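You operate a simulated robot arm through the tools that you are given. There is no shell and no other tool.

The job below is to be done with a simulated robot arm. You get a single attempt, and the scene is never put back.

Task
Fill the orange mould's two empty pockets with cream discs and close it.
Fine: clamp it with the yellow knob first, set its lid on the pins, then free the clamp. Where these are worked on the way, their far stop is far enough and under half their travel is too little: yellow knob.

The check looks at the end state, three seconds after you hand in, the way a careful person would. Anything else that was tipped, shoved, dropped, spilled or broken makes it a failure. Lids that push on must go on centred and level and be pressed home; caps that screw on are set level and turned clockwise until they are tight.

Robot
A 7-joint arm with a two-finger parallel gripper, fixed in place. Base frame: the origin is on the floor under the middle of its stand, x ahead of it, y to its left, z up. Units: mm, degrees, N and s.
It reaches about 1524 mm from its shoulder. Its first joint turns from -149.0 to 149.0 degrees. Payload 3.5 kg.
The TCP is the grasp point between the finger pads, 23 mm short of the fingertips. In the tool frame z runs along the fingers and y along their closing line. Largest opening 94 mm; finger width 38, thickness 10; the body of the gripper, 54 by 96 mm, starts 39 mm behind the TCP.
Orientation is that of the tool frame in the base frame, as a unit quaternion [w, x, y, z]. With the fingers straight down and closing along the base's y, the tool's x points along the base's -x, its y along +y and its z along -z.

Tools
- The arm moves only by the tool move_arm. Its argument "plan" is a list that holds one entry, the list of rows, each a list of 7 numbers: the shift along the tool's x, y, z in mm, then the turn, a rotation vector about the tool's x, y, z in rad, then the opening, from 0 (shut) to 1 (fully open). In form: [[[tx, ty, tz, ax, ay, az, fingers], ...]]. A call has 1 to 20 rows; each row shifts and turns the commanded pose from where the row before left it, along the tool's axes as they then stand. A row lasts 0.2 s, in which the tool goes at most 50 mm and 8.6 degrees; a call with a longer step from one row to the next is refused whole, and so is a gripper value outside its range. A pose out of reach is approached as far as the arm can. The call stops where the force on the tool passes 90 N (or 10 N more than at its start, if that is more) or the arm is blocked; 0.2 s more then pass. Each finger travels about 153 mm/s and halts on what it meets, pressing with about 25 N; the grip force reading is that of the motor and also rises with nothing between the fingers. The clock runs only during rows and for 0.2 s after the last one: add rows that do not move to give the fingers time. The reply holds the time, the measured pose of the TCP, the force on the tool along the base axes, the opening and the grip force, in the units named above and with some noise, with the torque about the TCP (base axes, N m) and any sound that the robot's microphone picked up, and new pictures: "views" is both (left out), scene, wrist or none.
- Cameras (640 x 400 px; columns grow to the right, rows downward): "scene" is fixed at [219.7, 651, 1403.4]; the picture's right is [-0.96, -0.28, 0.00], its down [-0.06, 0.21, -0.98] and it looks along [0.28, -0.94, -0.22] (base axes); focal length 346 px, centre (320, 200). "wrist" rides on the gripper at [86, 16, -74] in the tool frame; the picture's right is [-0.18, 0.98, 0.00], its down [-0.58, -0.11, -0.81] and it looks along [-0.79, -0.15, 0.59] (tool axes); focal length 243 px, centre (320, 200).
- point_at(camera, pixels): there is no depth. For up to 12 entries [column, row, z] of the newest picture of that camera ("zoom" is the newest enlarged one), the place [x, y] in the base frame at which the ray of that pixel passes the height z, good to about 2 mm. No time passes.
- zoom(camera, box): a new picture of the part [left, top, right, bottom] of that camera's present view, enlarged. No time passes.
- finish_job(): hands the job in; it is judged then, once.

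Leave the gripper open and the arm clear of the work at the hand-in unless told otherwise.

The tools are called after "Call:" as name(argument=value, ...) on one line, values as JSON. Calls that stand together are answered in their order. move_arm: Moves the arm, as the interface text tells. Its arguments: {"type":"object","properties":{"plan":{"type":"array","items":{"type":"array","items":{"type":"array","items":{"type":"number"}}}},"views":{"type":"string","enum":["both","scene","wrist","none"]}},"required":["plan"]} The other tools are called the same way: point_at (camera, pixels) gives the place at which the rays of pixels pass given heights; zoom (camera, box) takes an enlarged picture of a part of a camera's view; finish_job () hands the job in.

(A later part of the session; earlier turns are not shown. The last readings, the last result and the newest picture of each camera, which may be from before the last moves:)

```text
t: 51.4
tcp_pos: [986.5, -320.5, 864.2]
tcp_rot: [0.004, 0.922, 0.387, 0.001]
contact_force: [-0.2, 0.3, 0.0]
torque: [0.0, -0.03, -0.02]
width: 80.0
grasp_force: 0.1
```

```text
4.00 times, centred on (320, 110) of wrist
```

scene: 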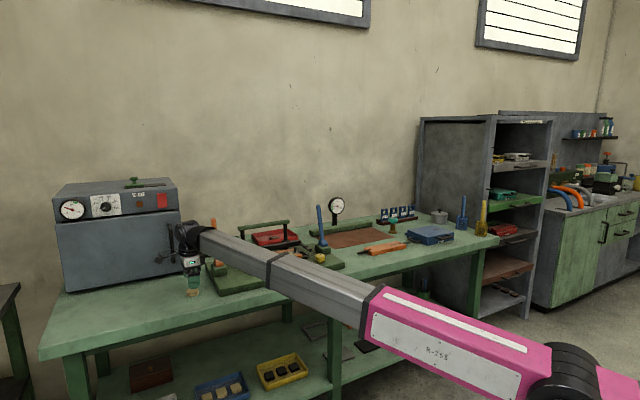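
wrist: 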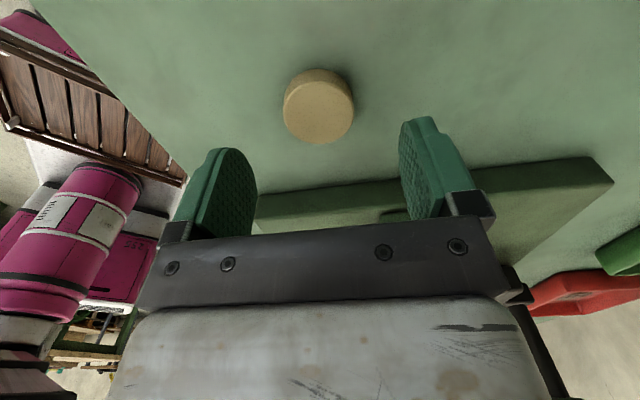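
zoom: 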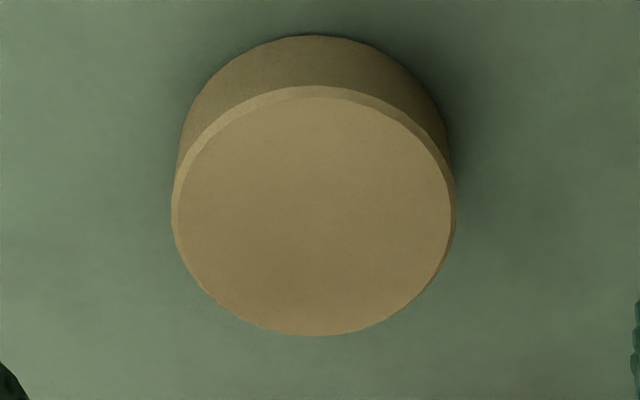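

The disc is about 2 mm towards tool +x of the axis; I'll shift +1.8, descend 34.5 mm and close.

Call:
move_arm(plan=[[[1.8, -0.5, 10, 0, 0, 0, 0.75], [0, 0, 13, 0, 0, 0, 0.75], [0, 0, 8.5, 0, 0, 0, 0.75], [0, 0, 3, 0, 0, 0, 0.75], [0, 0, 0, 0, 0, 0, 0.6], [0, 0, 0, 0, 0, 0, 0.45], [0, 0, 0, 0, 0, 0, 0.3], [0, 0, 0, 0, 0, 0, 0.2], [0, 0, 0, 0, 0, 0, 0.2], [0, 0, -4, 0, 0, 0, 0.2], [0, 0, -10, 0, 0, 0, 0.2], [0, 0, -16, 0, 0, 0, 0.2], [0, 0, 0, 0, 0, 0, 0.2]]])

Call:
zoom(camera="wrist", box=[260, 95, 380, 200])

Call:
zoom(camera="scene", box=[165, 250, 225, 305])

```text
t: 54.2
tcp_pos: [987.7, -318.4, 861.2]
tcp_rot: [0.005, 0.922, 0.387, 0.001]
contact_force: [0.8, 0.3, -0.9]
torque: [0.01, 0.02, -0.01]
width: 40.8
grasp_force: 24.8
```

scene: 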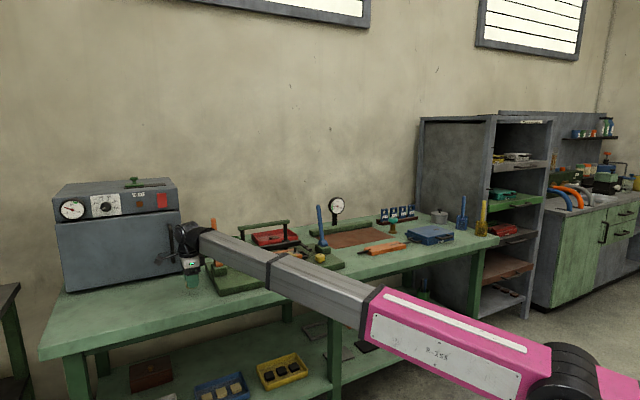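
wrist: 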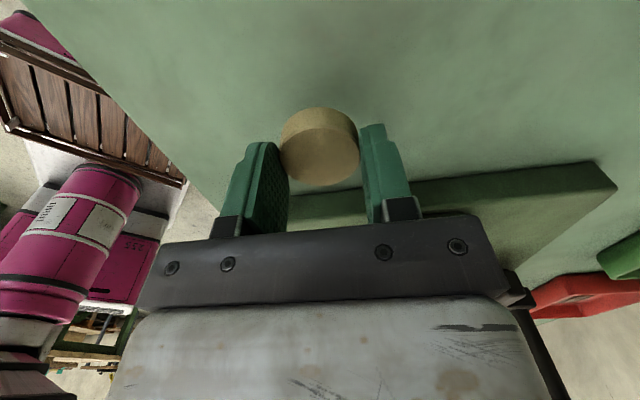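

```text
3.81 times, centred on (320, 148) of wrist
```

zoom: 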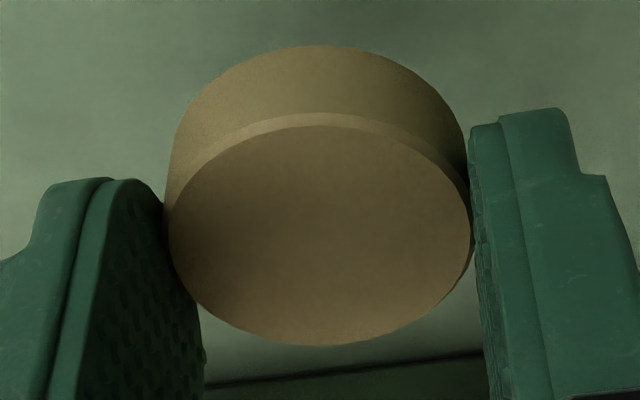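

```text
7.27 times, centred on (195, 278) of scene
```

zoom: 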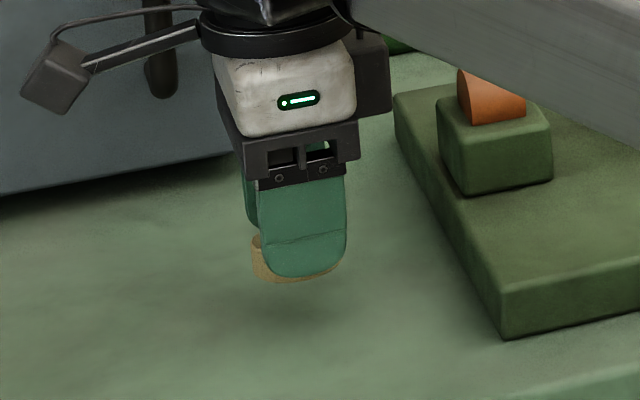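

Disc B is held at 40.8 mm. I'll lift and carry it in front of the lever to over pocket 2 at about (787,-605).

Call:
move_arm(plan=[[[0, 0, -10, 0, 0, 0, 0.2], [0, -4, -22, 0, 0, 0, 0.2], [0, -8, -28, 0, 0, 0, 0.2], [0, -6, -22, 0, 0, 0, 0.2], [-10, 0, -12, 0, 0, 0, 0.2], [-22, 0, 0, 0, 0, 0, 0.2], [-32, 0, 0, 0, 0, 0, 0.2], [-38, 0, 0, 0, 0, 0, 0.2], [-38, 0, 0, 0, 0, 0, 0.2], [-38, 0, 0, 0, 0, 0, 0.2], [-38, 0, 0, 0, 0, 0, 0.2], [-38, 0, 0, 0, 0, 0, 0.2], [-38, 0, 0, 0, 0, 0, 0.2], [-30, 0, 0, 0, 0, 0, 0.2], [-16, 10, 0, 0, 0, 0, 0.2], [-6.9, 22, 0, 0, 0, 0, 0.2], [0, 24, 0, 0, 0, 0, 0.2], [0, 14, 0, 0, 0, 0, 0.2], [0, 5, 0, 0, 0, 0, 0.2]]])

Call:
zoom(camera="wrist", box=[220, 0, 430, 180])

```text
t: 58.2
tcp_pos: [785.1, -605.4, 955.9]
tcp_rot: [0.005, 0.922, 0.387, 0.001]
contact_force: [0.1, -0.4, -1.0]
torque: [-0.02, 0.01, -0.02]
width: 40.8
grasp_force: 24.8
```

scene: 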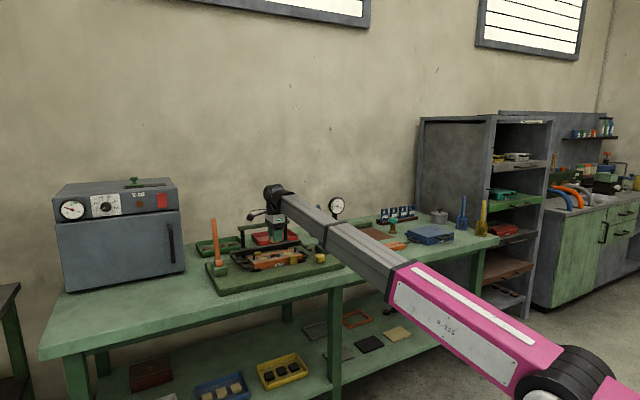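
wrist: 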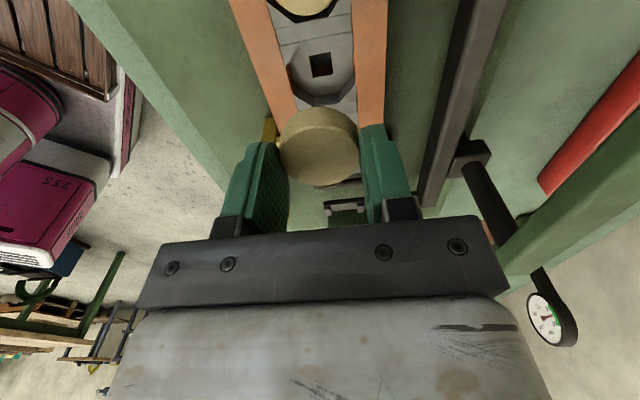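

```text
2.22 times, centred on (325, 90) of wrist
```

zoom: 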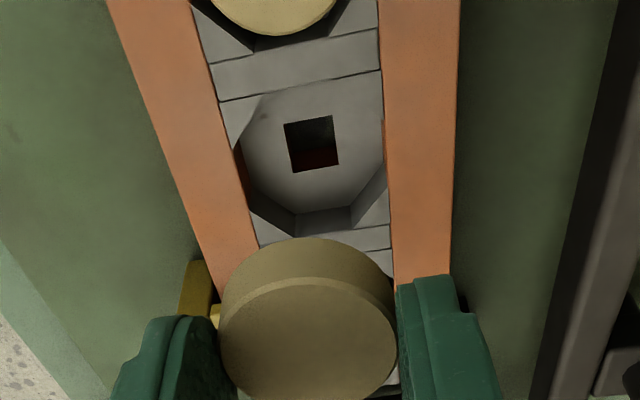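

Call:
point_at(camera="wrist", pixels=[[279.05, 45.9, 857], [352.9, 31.4, 857], [297.1, 111.2, 857], [357, 100.8, 857], [320.9, 64.6, 842], [320, 66, 857]])

```text
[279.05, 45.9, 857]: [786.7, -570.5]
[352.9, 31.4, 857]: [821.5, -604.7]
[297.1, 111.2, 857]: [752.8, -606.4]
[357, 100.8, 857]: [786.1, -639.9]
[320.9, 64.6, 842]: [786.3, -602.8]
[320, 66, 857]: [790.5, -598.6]
```

Pocket 2 centre ≈ (787,-604.5). I'll lower to z≈900 with a 1 mm shift along tool x and look again.

Call:
move_arm(plan=[[[0.8, 0, 15, 0, 0, 0, 0.2], [0, 0, 22, 0, 0, 0, 0.2], [0, 0, 13, 0, 0, 0, 0.2], [0, 0, 5, 0, 0, 0, 0.2], [0, 0, 0, 0, 0, 0, 0.2]]])

Call:
zoom(camera="wrist", box=[240, 60, 400, 200])

```text
t: 59.4
tcp_pos: [787.5, -603.5, 899.3]
tcp_rot: [0.005, 0.922, 0.387, 0.001]
contact_force: [0.8, 0.5, -0.2]
torque: [0.02, 0.02, 0.0]
width: 40.5
grasp_force: 24.9
```

scene: 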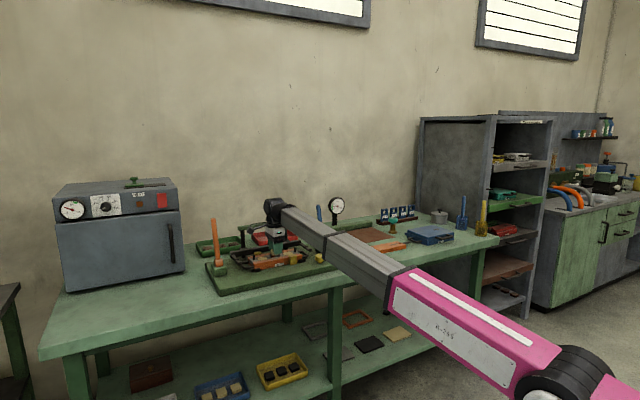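
wrist: 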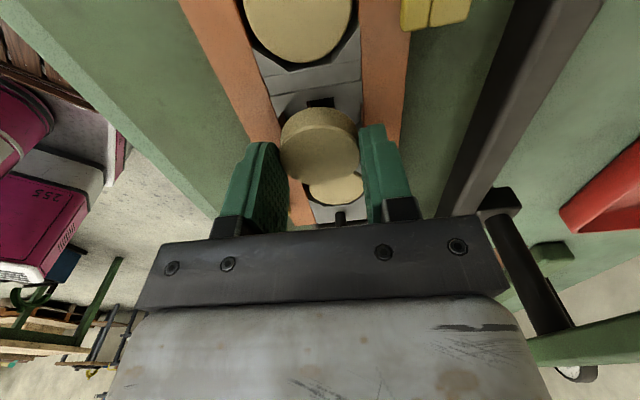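

```text
2.86 times, centred on (320, 130) of wrist
```

zoom: 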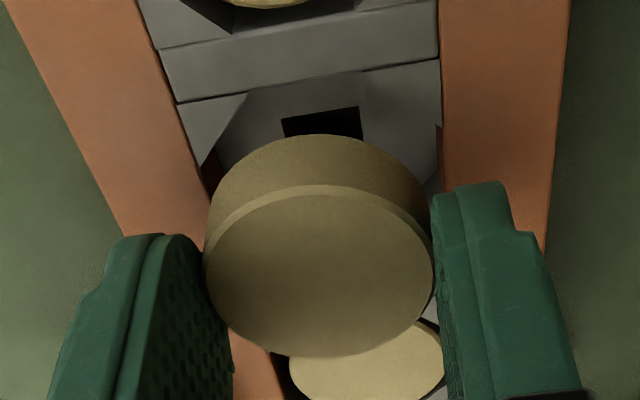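

Call:
point_at(camera="wrist", pixels=[[270, 96.1, 857], [362, 80.3, 857], [280.1, 125.5, 857], [362.3, 112, 857], [320, 125.5, 857]])

```text
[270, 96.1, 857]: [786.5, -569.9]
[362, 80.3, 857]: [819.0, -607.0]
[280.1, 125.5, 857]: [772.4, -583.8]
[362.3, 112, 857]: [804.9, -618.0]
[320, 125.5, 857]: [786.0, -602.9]
```

Aligned within 1 mm; small correction (-0.8, +0.4), then lower to z≈884.

Call:
move_arm(plan=[[[-0.8, 0.4, 3, 0, 0, 0, 0.2], [0, 0, 5, 0, 0, 0, 0.2], [0, 0, 5, 0, 0, 0, 0.2], [0, 0, 2, 0, 0, 0, 0.2], [0, 0, 0, 0, 0, 0, 0.2]]])

Call:
zoom(camera="wrist", box=[240, 70, 400, 210])

```text
t: 60.6
tcp_pos: [786.6, -604.9, 884.5]
tcp_rot: [0.004, 0.922, 0.387, 0.001]
contact_force: [0.0, 0.0, 0.0]
torque: [0.04, -0.04, 0.01]
width: 40.6
grasp_force: 24.9
```

scene: 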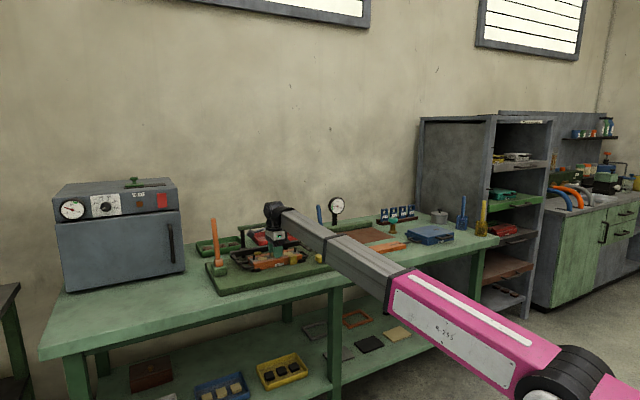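
wrist: 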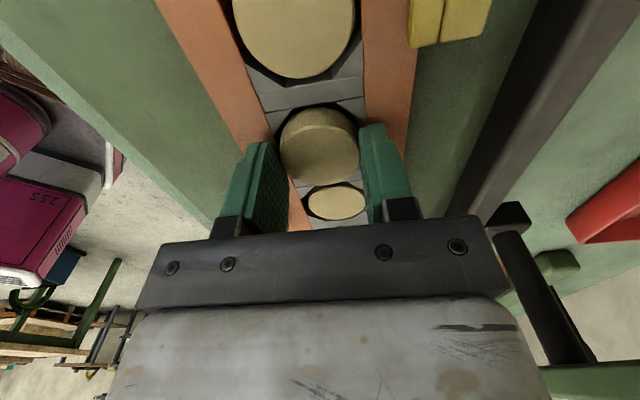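

```text
2.86 times, centred on (320, 140) of wrist
```

zoom: 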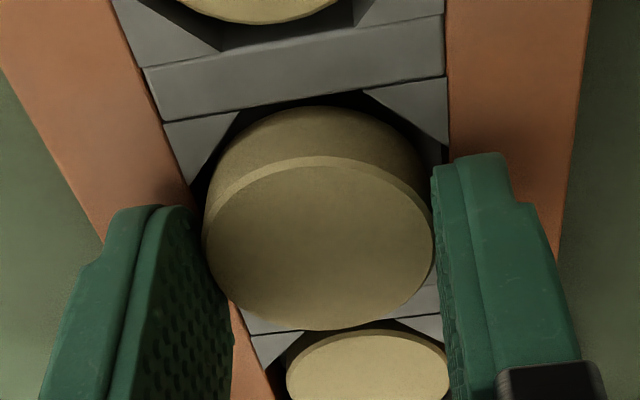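

No contact force and the disc is inside the pocket. Releasing by opening gently.

Call:
move_arm(plan=[[[0, 0, 0, 0, 0, 0, 0.45], [0, 0, 0, 0, 0, 0, 0.5], [0, 0, 0, 0, 0, 0, 0.55], [0, 0, 0, 0, 0, 0, 0.55], [0, 0, -5, 0, 0, 0, 0.55], [0, 0, -15, 0, 0, 0, 0.55], [0, 0, -25, 0, 0, 0, 0.6], [0, 0, -20, 0, 0, 0, 0.75], [0, 0, -5, 0, 0, 0, 0.75]]])

Call:
zoom(camera="wrist", box=[220, 0, 430, 180])

Call:
zoom(camera="scene", box=[240, 235, 310, 280])

```text
t: 62.6
tcp_pos: [785.2, -604.2, 956.0]
tcp_rot: [0.003, 0.922, 0.387, 0.0]
contact_force: [0.4, 0.2, -0.6]
torque: [0.02, 0.03, 0.02]
width: 70.6
grasp_force: 0.0
```

scene: 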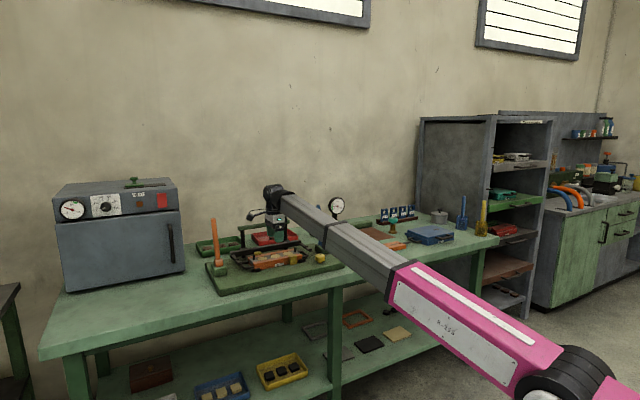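
wrist: 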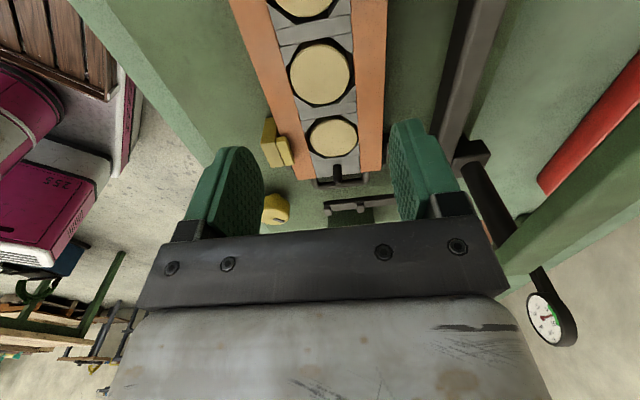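

```text
2.22 times, centred on (325, 90) of wrist
```

zoom: 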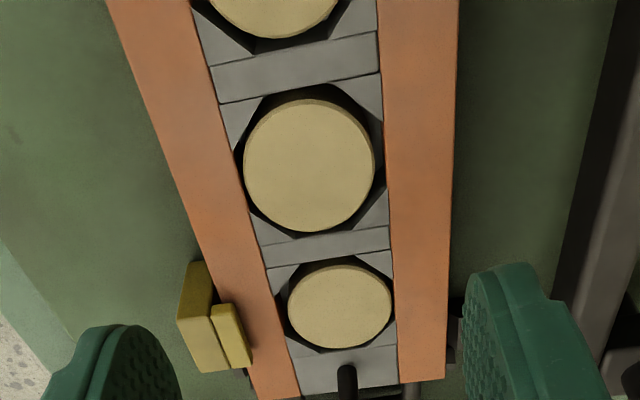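

```text
8.89 times, centred on (275, 258) of scene
```

zoom: 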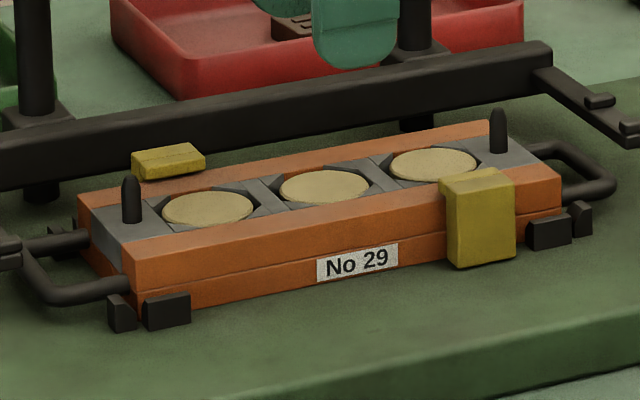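

All three pockets are filled flush. I'll re-measure the front lip's inner edge before going for the lid.

Call:
point_at(camera="wrist", pixels=[[285.4, 136.4, 864], [294.8, 163, 864], [276.4, 140, 864], [273.7, 118, 864]])

Call:
zoom(camera="wrist", box=[250, 100, 350, 190])

```text
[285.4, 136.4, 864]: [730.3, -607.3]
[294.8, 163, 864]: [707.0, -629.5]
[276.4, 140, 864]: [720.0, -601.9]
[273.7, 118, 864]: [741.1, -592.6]
```

```text
4.44 times, centred on (300, 145) of wrist
```

zoom: 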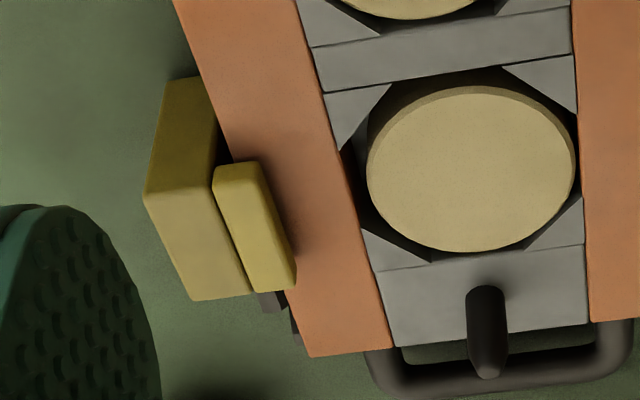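

The lip leaves 38 mm from the centreline, enough for the 63 mm lid. Now I'll travel to the lid around the blue lever on the robot side (z≈956).

Call:
move_arm(plan=[[[0, -12, 0, 0, 0, 0, 0.9], [0, -26, 0, 0, 0, 0, 0.9], [0, -30, 0, 0, 0, 0, 0.9], [0, -25, 0, 0, 0, 0, 0.9], [-8, -12, 0, 0, 0, 0, 0.9], [-20, 0, 0, 0, 0, 0, 0.9], [-32, 0, 0, 0, 0, 0, 0.9], [-40, 0, 0, 0, 0, 0, 0.9], [-40, 0, 0, 0, 0, 0, 0.9], [-40, 0, 0, 0, 0, 0, 0.9], [-40, 0, 0, 0, 0, 0, 0.9], [-40, 0, 0, 0, 0, 0, 0.9], [-40, 0, 0, 0, 0, 0, 0.9], [-40, 0, 0, 0, 0, 0, 0.9], [-40, 0, 0, 0, 0, 0, 0.9], [-40, 8, 0, 0, 0, 0, 0.9], [-35, 14, 0, 0, 0, 0, 0.9], [-28, 14, 0, 0, 0, 0, 0.9], [-16, 12, 0, 0, 0, 0, 0.9], [-6, 6, 0, 0, 0, 0, 0.9]]])

```text
t: 66.8
tcp_pos: [396.4, -929.1, 955.7]
tcp_rot: [0.005, 0.922, 0.386, 0.002]
contact_force: [0.4, 0.7, 0.1]
torque: [-0.03, 0.02, -0.05]
width: 84.6
grasp_force: 0.0
```

scene: 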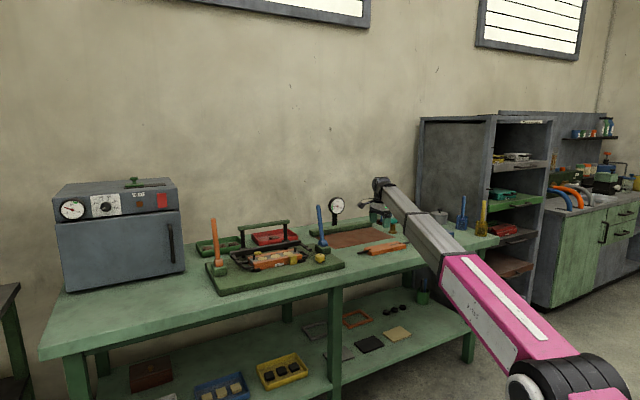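
wrist: 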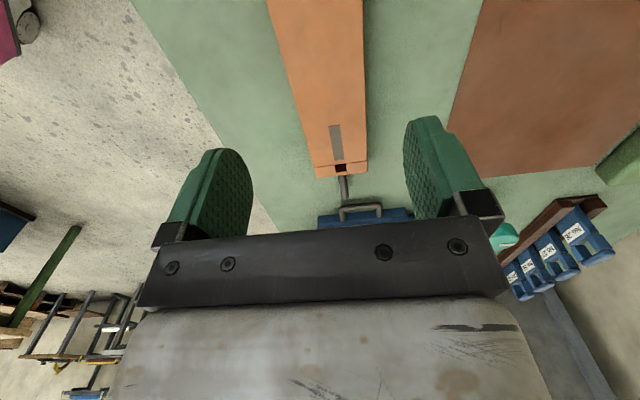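

The lid is in view, its −u hole at (341,168). I'll zoom and measure edges.

Call:
zoom(camera="wrist", box=[250, 0, 410, 100])

Call:
zoom(camera="wrist", box=[280, 110, 400, 220])

```text
4.00 times, centred on (330, 50) of wrist
```

zoom: 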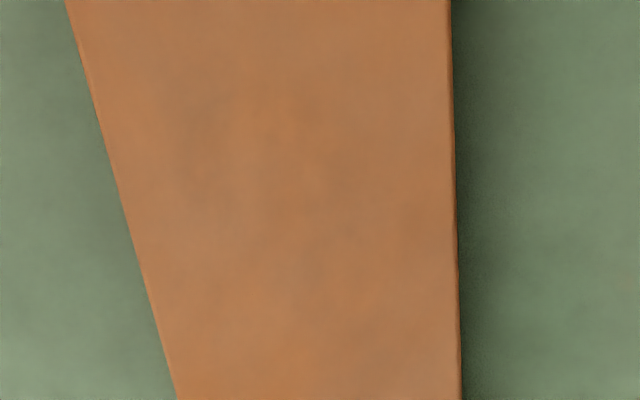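

```text
3.64 times, centred on (340, 165) of wrist
```

zoom: 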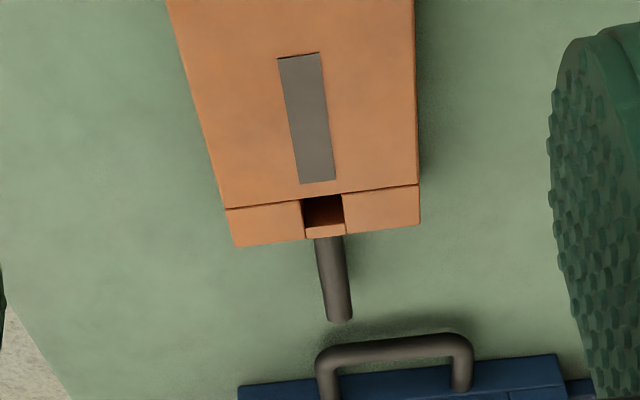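

Call:
point_at(camera="wrist", pixels=[[266.25, 1, 818.5], [294.5, 100, 818.5], [362.5, 1, 818.5], [365, 100, 818.5], [316.6, 177.6, 818.5], [367.5, 171, 818.5], [340.8, 168.8, 818.5], [335.5, 199.8, 808], [313.8, 167.6, 818.5], [366.9, 160.7, 818.5]])

Call:
point_at(camera="scene", pixels=[[399.75, 243.4, 818.5], [370, 249.5, 818.5]])

```text
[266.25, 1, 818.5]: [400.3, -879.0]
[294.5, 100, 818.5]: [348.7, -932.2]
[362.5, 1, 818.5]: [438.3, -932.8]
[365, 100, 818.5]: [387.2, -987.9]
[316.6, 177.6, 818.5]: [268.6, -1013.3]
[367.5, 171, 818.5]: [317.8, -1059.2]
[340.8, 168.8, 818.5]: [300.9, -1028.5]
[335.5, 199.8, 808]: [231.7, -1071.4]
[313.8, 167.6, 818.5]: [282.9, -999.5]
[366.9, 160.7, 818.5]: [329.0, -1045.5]
```

```text
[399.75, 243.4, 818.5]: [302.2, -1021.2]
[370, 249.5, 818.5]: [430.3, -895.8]
```

Lid and mould are parallel to within ~0.2° in the wrist view. The lid centre is about (367,-960). I'll turn a hair (0.5°) to match, move over the centre and go down to z≈870.

Call:
move_arm(plan=[[[-12, 0.4, 0, 0, 0, 0.004, 0.95], [-20, 0.5, 5, 0, 0, 0.005, 0.95], [-10.6, 0, 15, 0, 0, 0, 0.95], [0, 0, 25, 0, 0, 0, 0.95], [0, 0, 22, 0, 0, 0, 0.95], [0, 0, 13, 0, 0, 0, 0.95], [0, 0, 5, 0, 0, 0, 0.95], [0, 0, 0, 0, 0, 0, 0.95]]])

Call:
zoom(camera="wrist", box=[210, 0, 450, 220])

Call:
zoom(camera="scene", box=[345, 205, 425, 270])

```text
t: 68.6
tcp_pos: [367.6, -958.5, 872.6]
tcp_rot: [0.005, 0.924, 0.383, 0.001]
contact_force: [-0.3, 0.3, -0.3]
torque: [-0.01, 0.0, -0.03]
width: 89.1
grasp_force: 0.0
```

scene: 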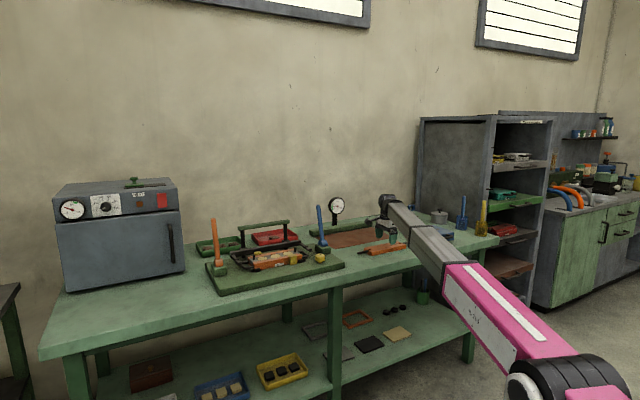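
wrist: 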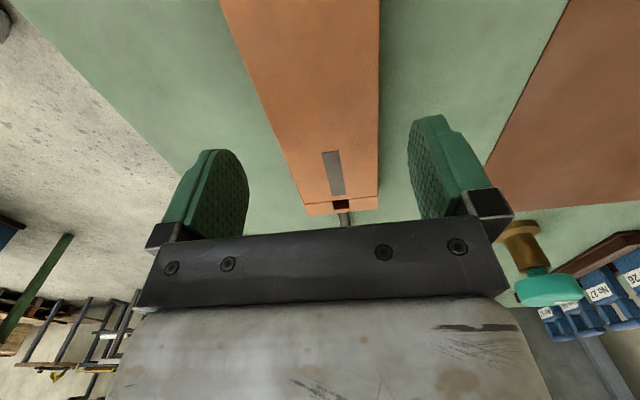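

```text
1.82 times, centred on (330, 110) of wrist
```

zoom: 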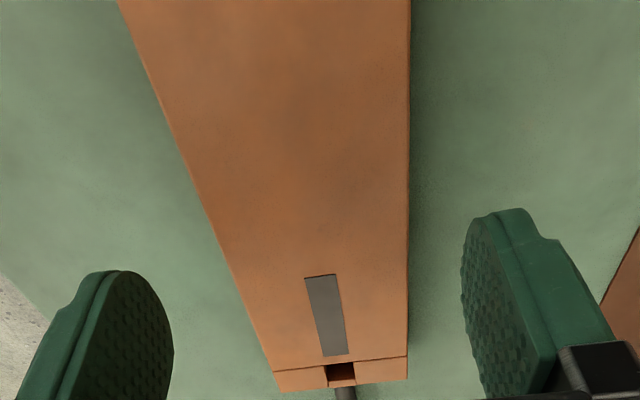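

```text
6.15 times, centred on (385, 238) of scene
```

zoom: 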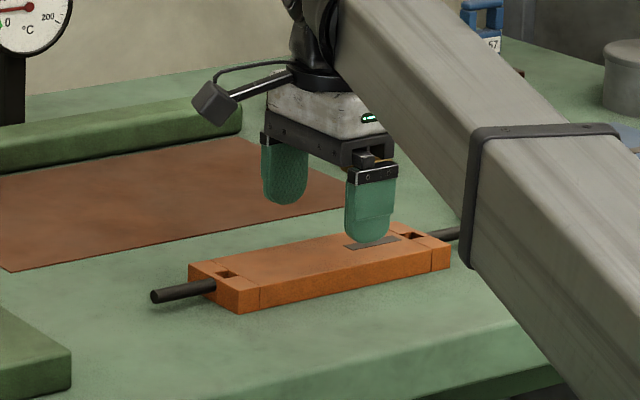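

The lid is ~1.5 mm towards +tool y; I'll correct, descend to z≈826 (tips ~5 mm above the bench), and close on the lid.

Call:
move_arm(plan=[[[0, 1.5, 8, 0, 0, 0, 0.95], [0, 0, 14, 0, 0, 0, 0.95], [0, 0, 14, 0, 0, 0, 0.95], [0, 0, 8, 0, 0, 0, 0.95], [0, 0, 2.6, 0, 0, 0, 0.95], [0, 0, 0, 0, 0, 0, 0.95], [0, 0, 0, 0, 0, 0, 0.8], [0, 0, 0, 0, 0, 0, 0.7], [0, 0, 0, 0, 0, 0, 0.6], [0, 0, 0, 0, 0, 0, 0.5], [0, 0, 0, 0, 0, 0, 0.4], [0, 0, 0, 0, 0, 0, 0.4]]])

Call:
zoom(camera="scene", box=[345, 205, 425, 270])

```text
t: 71.2
tcp_pos: [368.2, -961.6, 824.1]
tcp_rot: [0.005, 0.924, 0.383, 0.001]
contact_force: [0.1, -1.8, -0.3]
torque: [0.14, 0.14, 0.11]
width: 65.6
grasp_force: 24.9
```

scene: 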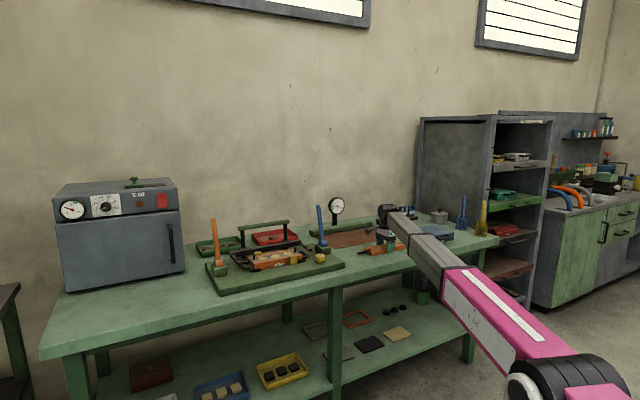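
wrist: 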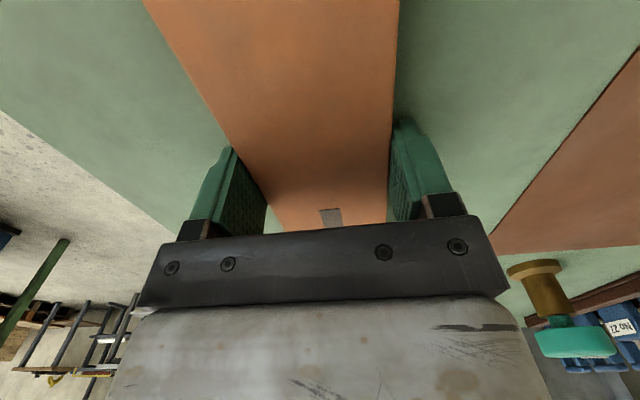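

```text
6.15 times, centred on (385, 238) of scene
```

zoom: 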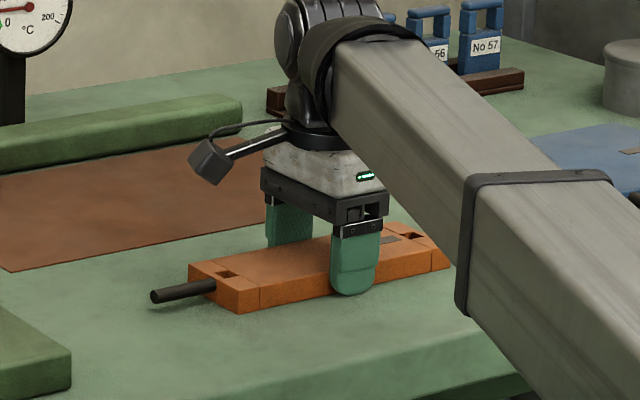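

Gripped at 65.6 mm. I'll lift gently 15 mm and check level and weight.

Call:
move_arm(plan=[[[0, 0, 0, 0, 0, 0, 0.3], [0, 0, 0, 0, 0, 0, 0.2], [0, 0, -3, 0, 0, 0, 0.2], [0, 0, -5, 0, 0, 0, 0.2], [0, 0, -7, 0, 0, 0, 0.2], [0, 0, 0, 0, 0, 0, 0.2]]])

Call:
zoom(camera="scene", box=[345, 205, 425, 270])

```text
t: 72.6
tcp_pos: [367.6, -961.1, 837.4]
tcp_rot: [0.004, 0.924, 0.383, 0.001]
contact_force: [-0.6, 0.1, -7.6]
torque: [0.01, 0.0, 0.0]
width: 66.0
grasp_force: 25.4
```

scene: 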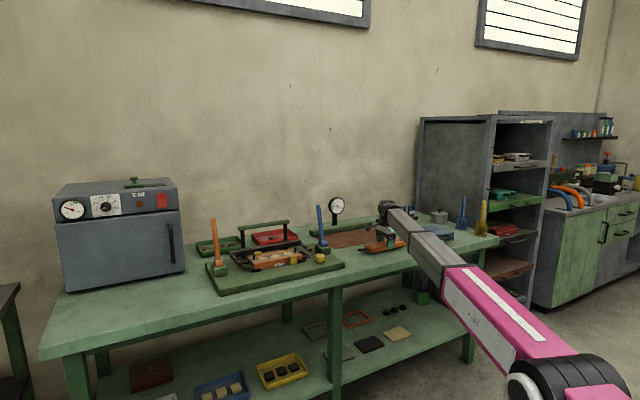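
wrist: 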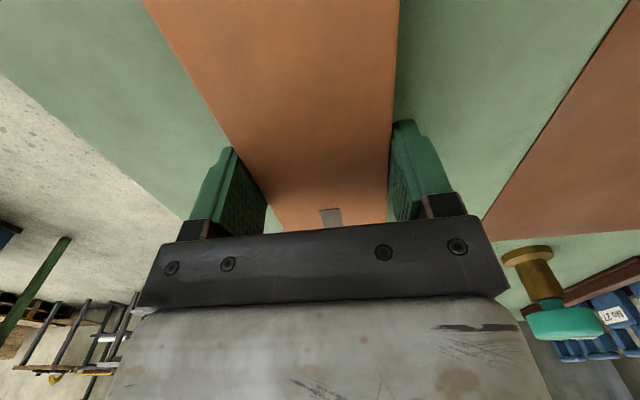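

```text
6.15 times, centred on (385, 238) of scene
```

zoom: 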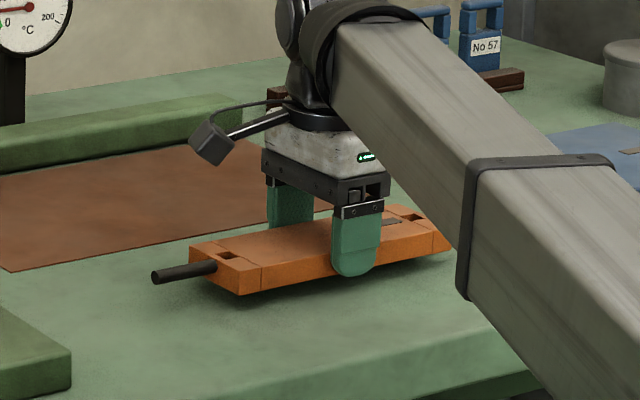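

The lid is lifted level (7.6 N, no torque). I'll raise to z≈960, pull slightly towards the robot, then start along the bench.

Call:
move_arm(plan=[[[0, 0, -8, 0, 0, 0, 0.2], [0, -5, -20, 0, 0, 0, 0.2], [0, -12, -28, 0, 0, 0, 0.2], [0, -14, -28, 0, 0, 0, 0.2], [0, -12, -24, 0, 0, 0, 0.2], [5, -6, -15, 0, 0, 0, 0.2], [14, 0, 0, 0, 0, 0, 0.2], [24, 0, 0, 0, 0, 0, 0.2], [32, 0, 0, 0, 0, 0, 0.2], [35, 0, 0, 0, 0, 0, 0.2], [35, 0, 0, 0, 0, 0, 0.2], [35, 0, 0, 0, 0, 0, 0.2], [35, 0, 0, 0, 0, 0, 0.2], [35, 0, 0, 0, 0, 0, 0.2], [35, 0, 0, 0, 0, 0, 0.2], [35, 0, 0, 0, 0, 0, 0.2], [35, 0, 0, 0, 0, 0, 0.2], [35, 0, 0, 0, 0, 0, 0.2], [25, 0, 0, 0, 0, 0, 0.2], [12, 0, 0, 0, 0, 0, 0.2]]])

```text
t: 76.8
tcp_pos: [634.5, -623.7, 959.5]
tcp_rot: [0.004, 0.924, 0.383, 0.0]
contact_force: [-0.1, 0.1, -6.9]
torque: [-0.02, 0.0, 0.02]
width: 66.1
grasp_force: 25.3
```

scene: 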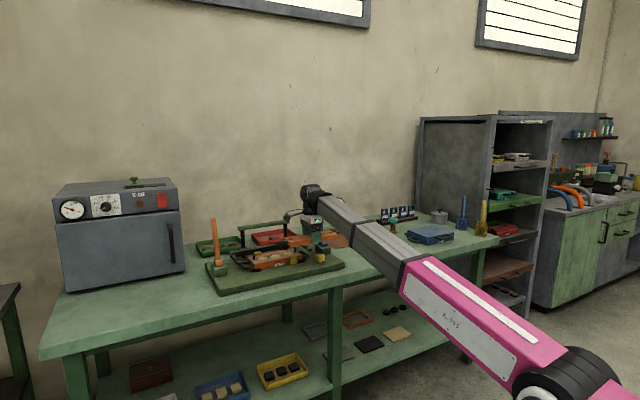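
wrist: 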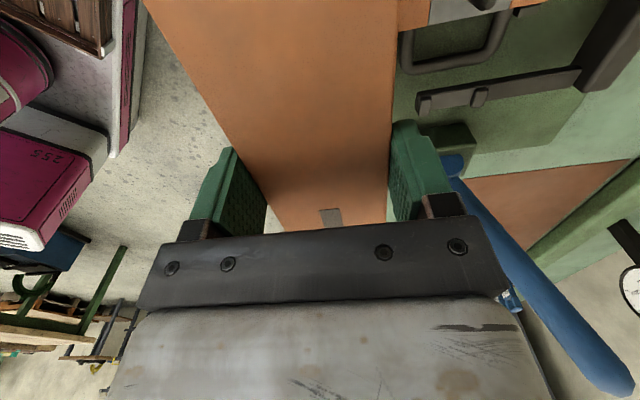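

Now I'll move the remaining ~123 mm along, then +95 mm over the pins, staying at z≈960.

Call:
move_arm(plan=[[[12, 0, 0, 0, 0, 0, 0.2], [26, 0, 0, 0, 0, 0, 0.2], [32, 0, 0, 0, 0, 0, 0.2], [28, 0, 0, 0, 0, 0, 0.2], [17, 0, 0, 0, 0, 0, 0.2], [7.7, 8, 0, 0, 0, 0, 0.2], [0, 20, 0, 0, 0, 0, 0.2], [0, 25, 0, 0, 0, 0, 0.2], [0, 22, 0, 0, 0, 0, 0.2], [0, 14, 0, 0, 0, 0, 0.2], [0, 5.7, 0, 0, 0, 0, 0.2], [0, 0, 0, 0, 0, 0, 0.2]]])

Call:
zoom(camera="scene", box=[235, 215, 315, 275])

```text
t: 79.4
tcp_pos: [789.6, -604.1, 960.7]
tcp_rot: [0.005, 0.924, 0.383, 0.001]
contact_force: [0.0, -0.6, -7.1]
torque: [0.0, 0.03, -0.02]
width: 66.0
grasp_force: 24.6
```

scene: 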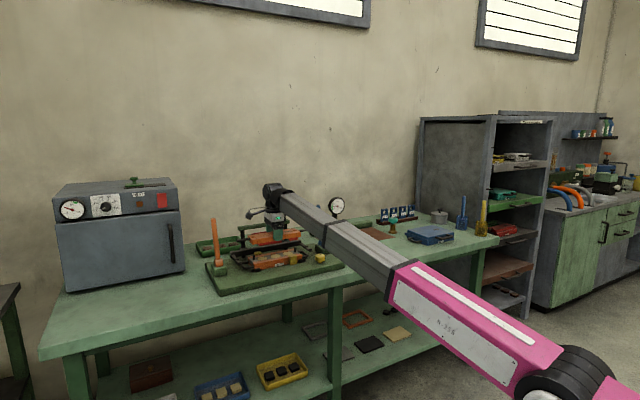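
wrist: 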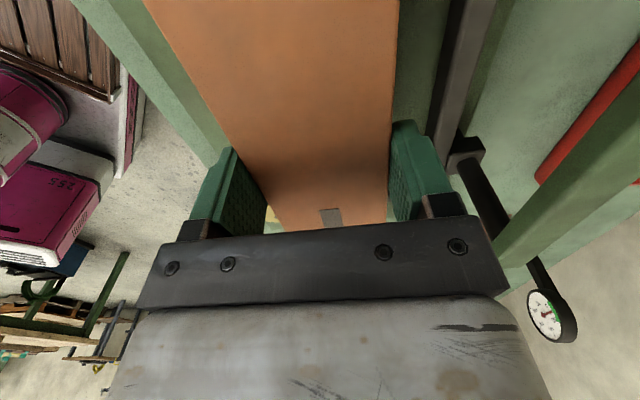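

```text
6.67 times, centred on (275, 245) of scene
```

zoom: 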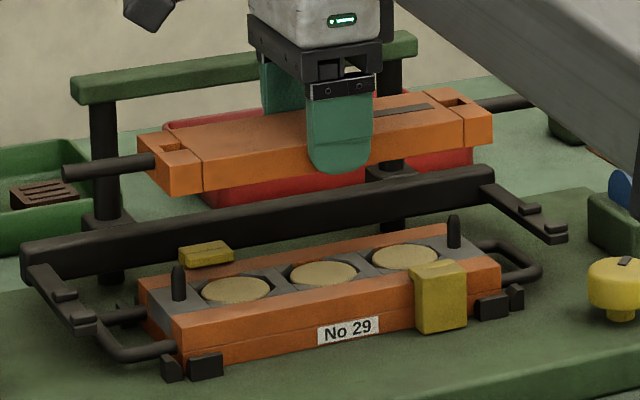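

The lid hangs above the mould, parallel to it. I'll lower to z≈915 (lid bottom ~10 mm above pin tips) and check the alignment in the scene view.

Call:
move_arm(plan=[[[0, 0, 8, 0, 0, 0, 0.2], [0, 0, 14, 0, 0, 0, 0.2], [0, 0, 14, 0, 0, 0, 0.2], [0, 0, 8, 0, 0, 0, 0.2], [0, 0, 2, 0, 0, 0, 0.2], [0, 0, 0, 0, 0, 0, 0.2]]])

Call:
zoom(camera="scene", box=[240, 230, 270, 260])

Call:
zoom(camera="scene", box=[285, 225, 315, 255])

Call:
zoom(camera="scene", box=[240, 225, 310, 270])

```text
t: 80.8
tcp_pos: [789.2, -605.4, 914.2]
tcp_rot: [0.004, 0.924, 0.382, 0.001]
contact_force: [0.0, -0.7, -7.8]
torque: [-0.02, -0.03, -0.01]
width: 65.8
grasp_force: 24.9
```

scene: 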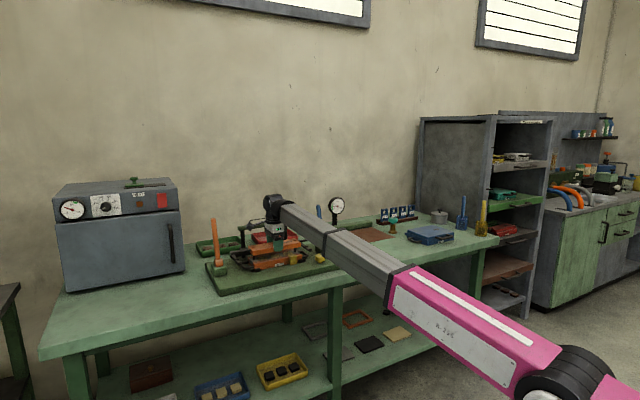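
wrist: 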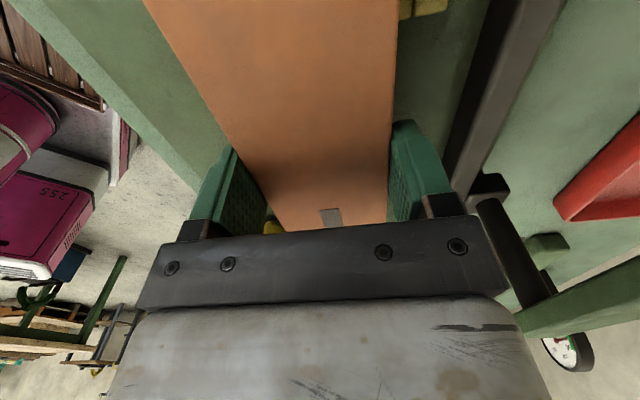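

```text
13.33 times, centred on (255, 245) of scene
```

zoom: 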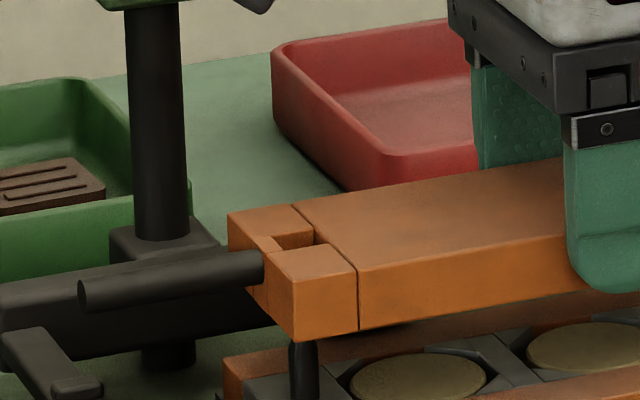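

```text
13.33 times, centred on (300, 240) of scene
```

zoom: 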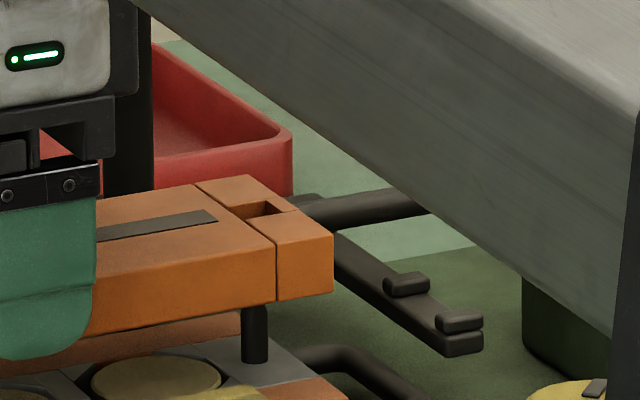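

```text
8.89 times, centred on (275, 248) of scene
```

zoom: 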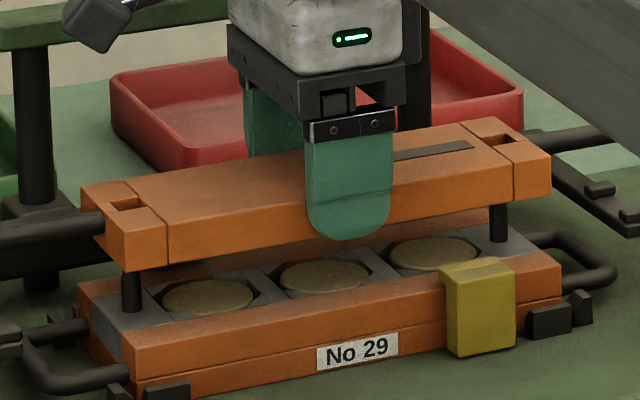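

Call:
point_at(camera="scene", pixels=[[252.6, 248.2, 908.6], [295.6, 240.75, 908.6], [253.7, 255.0, 879], [294.9, 247.6, 879], [252.6, 248.2, 905], [295.6, 240.75, 905]])

Call:
zoom(camera="scene", box=[246, 240, 262, 256])

Call:
zoom(camera="scene", box=[286, 232, 306, 252])

```text
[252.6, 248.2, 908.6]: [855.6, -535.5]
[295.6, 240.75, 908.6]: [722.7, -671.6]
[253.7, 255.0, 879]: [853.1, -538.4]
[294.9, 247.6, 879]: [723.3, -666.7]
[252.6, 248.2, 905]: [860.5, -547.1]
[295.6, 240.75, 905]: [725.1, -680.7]
```

```text
16.00 times, centred on (254, 248) of scene
```

zoom: 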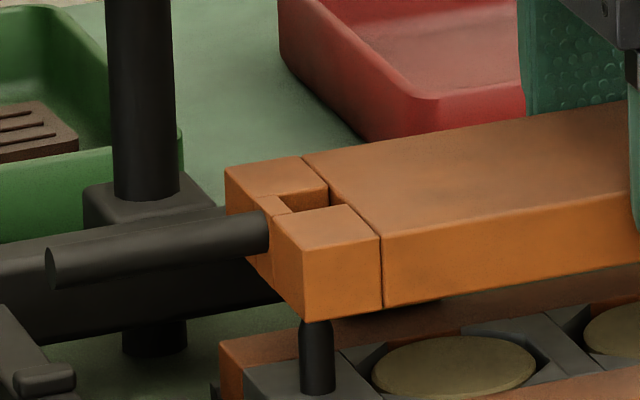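

```text
16.00 times, centred on (296, 242) of scene
```

zoom: 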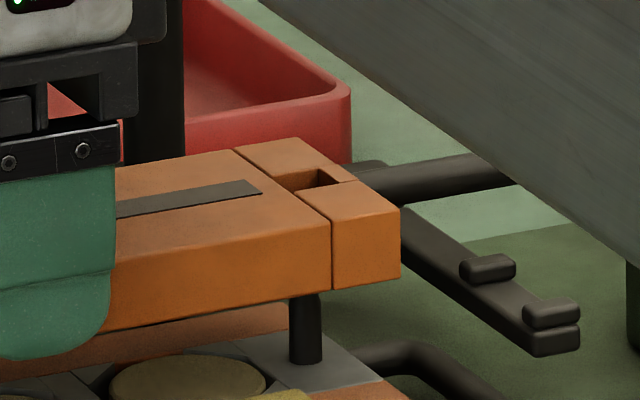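

Call:
zoom(camera="scene", box=[290, 236, 302, 246])

Call:
zoom(camera="scene", box=[247, 243, 259, 253])

```text
16.00 times, centred on (296, 241) of scene
```

zoom: 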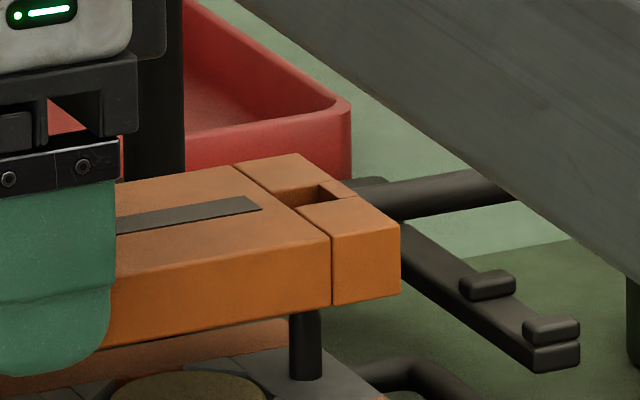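

```text
16.00 times, centred on (253, 248) of scene
```

zoom: 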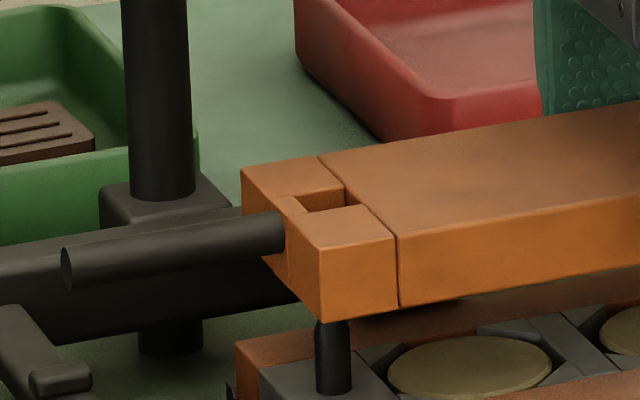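

Call:
zoom(camera="wrist", box=[130, 0, 330, 120])

Call:
zoom(camera="wrist", box=[330, 0, 530, 120])

```text
3.20 times, centred on (230, 60) of wrist
```

zoom: 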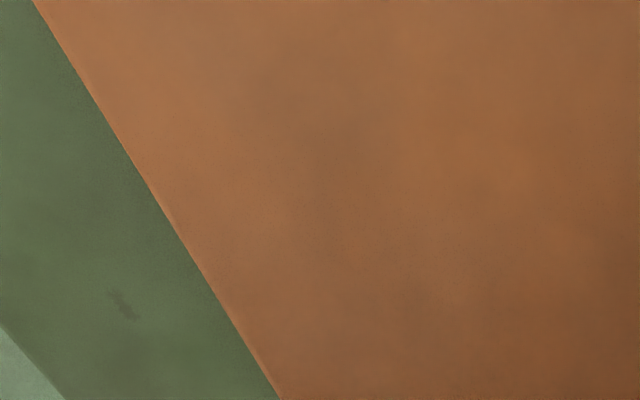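

```text
3.20 times, centred on (430, 60) of wrist
```

zoom: 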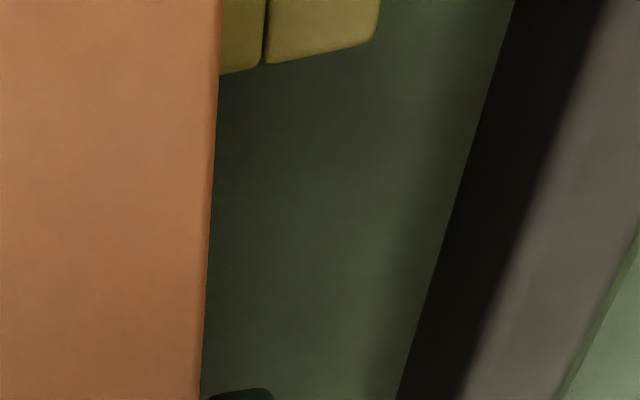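

I'll take another reading to average out pose noise.

Call:
move_arm(plan=[[[0, 0, 0, 0, 0, 0, 0.2]]], views="none")

Call:
move_arm(plan=[[[0, 0, 0, 0, 0, 0, 0.2]]], views="none")

Call:
move_arm(plan=[[[0, 0, 0, 0, 0, 0, 0.2]]], views="none")

```text
t: 81.2
tcp_pos: [788.8, -604.0, 914.8]
tcp_rot: [0.004, 0.924, 0.382, 0.001]
contact_force: [0.7, -0.2, -7.8]
torque: [-0.01, 0.0, 0.0]
width: 66.0
grasp_force: 25.2
```

```text
t: 81.6
tcp_pos: [788.3, -604.5, 915.1]
tcp_rot: [0.004, 0.924, 0.383, 0.001]
contact_force: [-0.4, 0.8, -7.6]
torque: [0.01, -0.02, -0.02]
width: 65.9
grasp_force: 25.0
```

```text
t: 82.0
tcp_pos: [788.3, -604.2, 915.5]
tcp_rot: [0.004, 0.924, 0.383, 0.001]
contact_force: [0.1, -0.4, -7.4]
torque: [-0.01, 0.02, 0.01]
width: 66.0
grasp_force: 24.9
```

Averaged pose (788.8,-604.4); pins' centre (788.2,-603.9). I'll shift -0.7 mm in tool y and lower slowly past the pin tips (z≈900), watching force.

Call:
move_arm(plan=[[[0, -0.7, 3, 0, 0, 0, 0.2], [0, 0, 4, 0, 0, 0, 0.2], [0, 0, 3, 0, 0, 0, 0.2], [0, 0, 3, 0, 0, 0, 0.2], [0, 0, 2, 0, 0, 0, 0.2], [0, 0, 0, 0, 0, 0, 0.2]]])

Call:
zoom(camera="scene", box=[240, 228, 310, 272])

```text
t: 83.4
tcp_pos: [788.3, -603.2, 899.8]
tcp_rot: [0.004, 0.924, 0.383, 0.0]
contact_force: [-0.1, -0.1, -8.2]
torque: [0.0, -0.02, 0.01]
width: 66.0
grasp_force: 25.1
```

scene: 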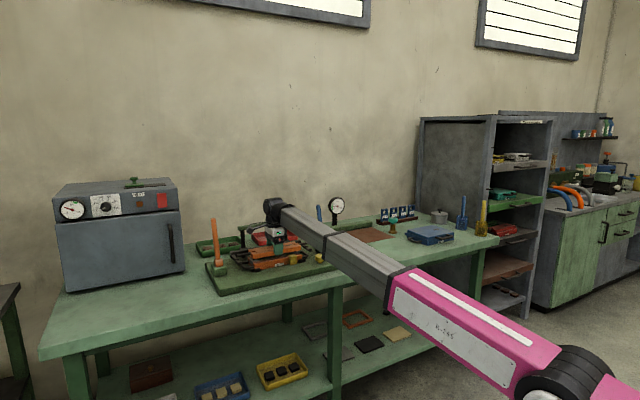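
wrist: 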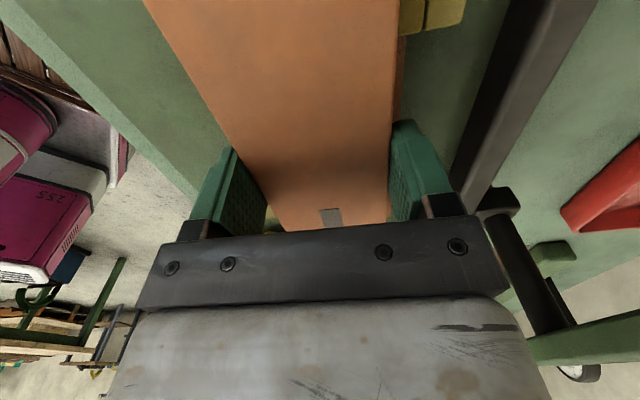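

```text
9.09 times, centred on (275, 250) of scene
```

zoom: 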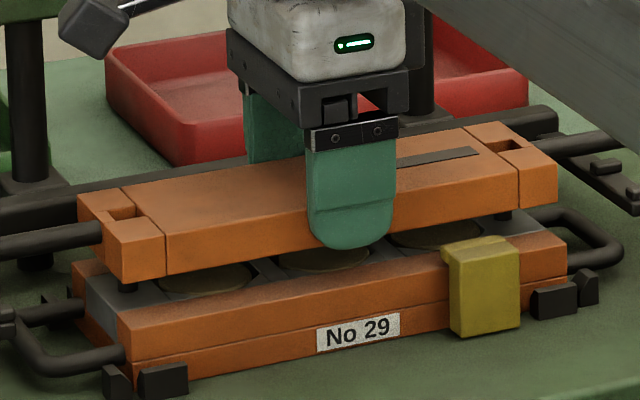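

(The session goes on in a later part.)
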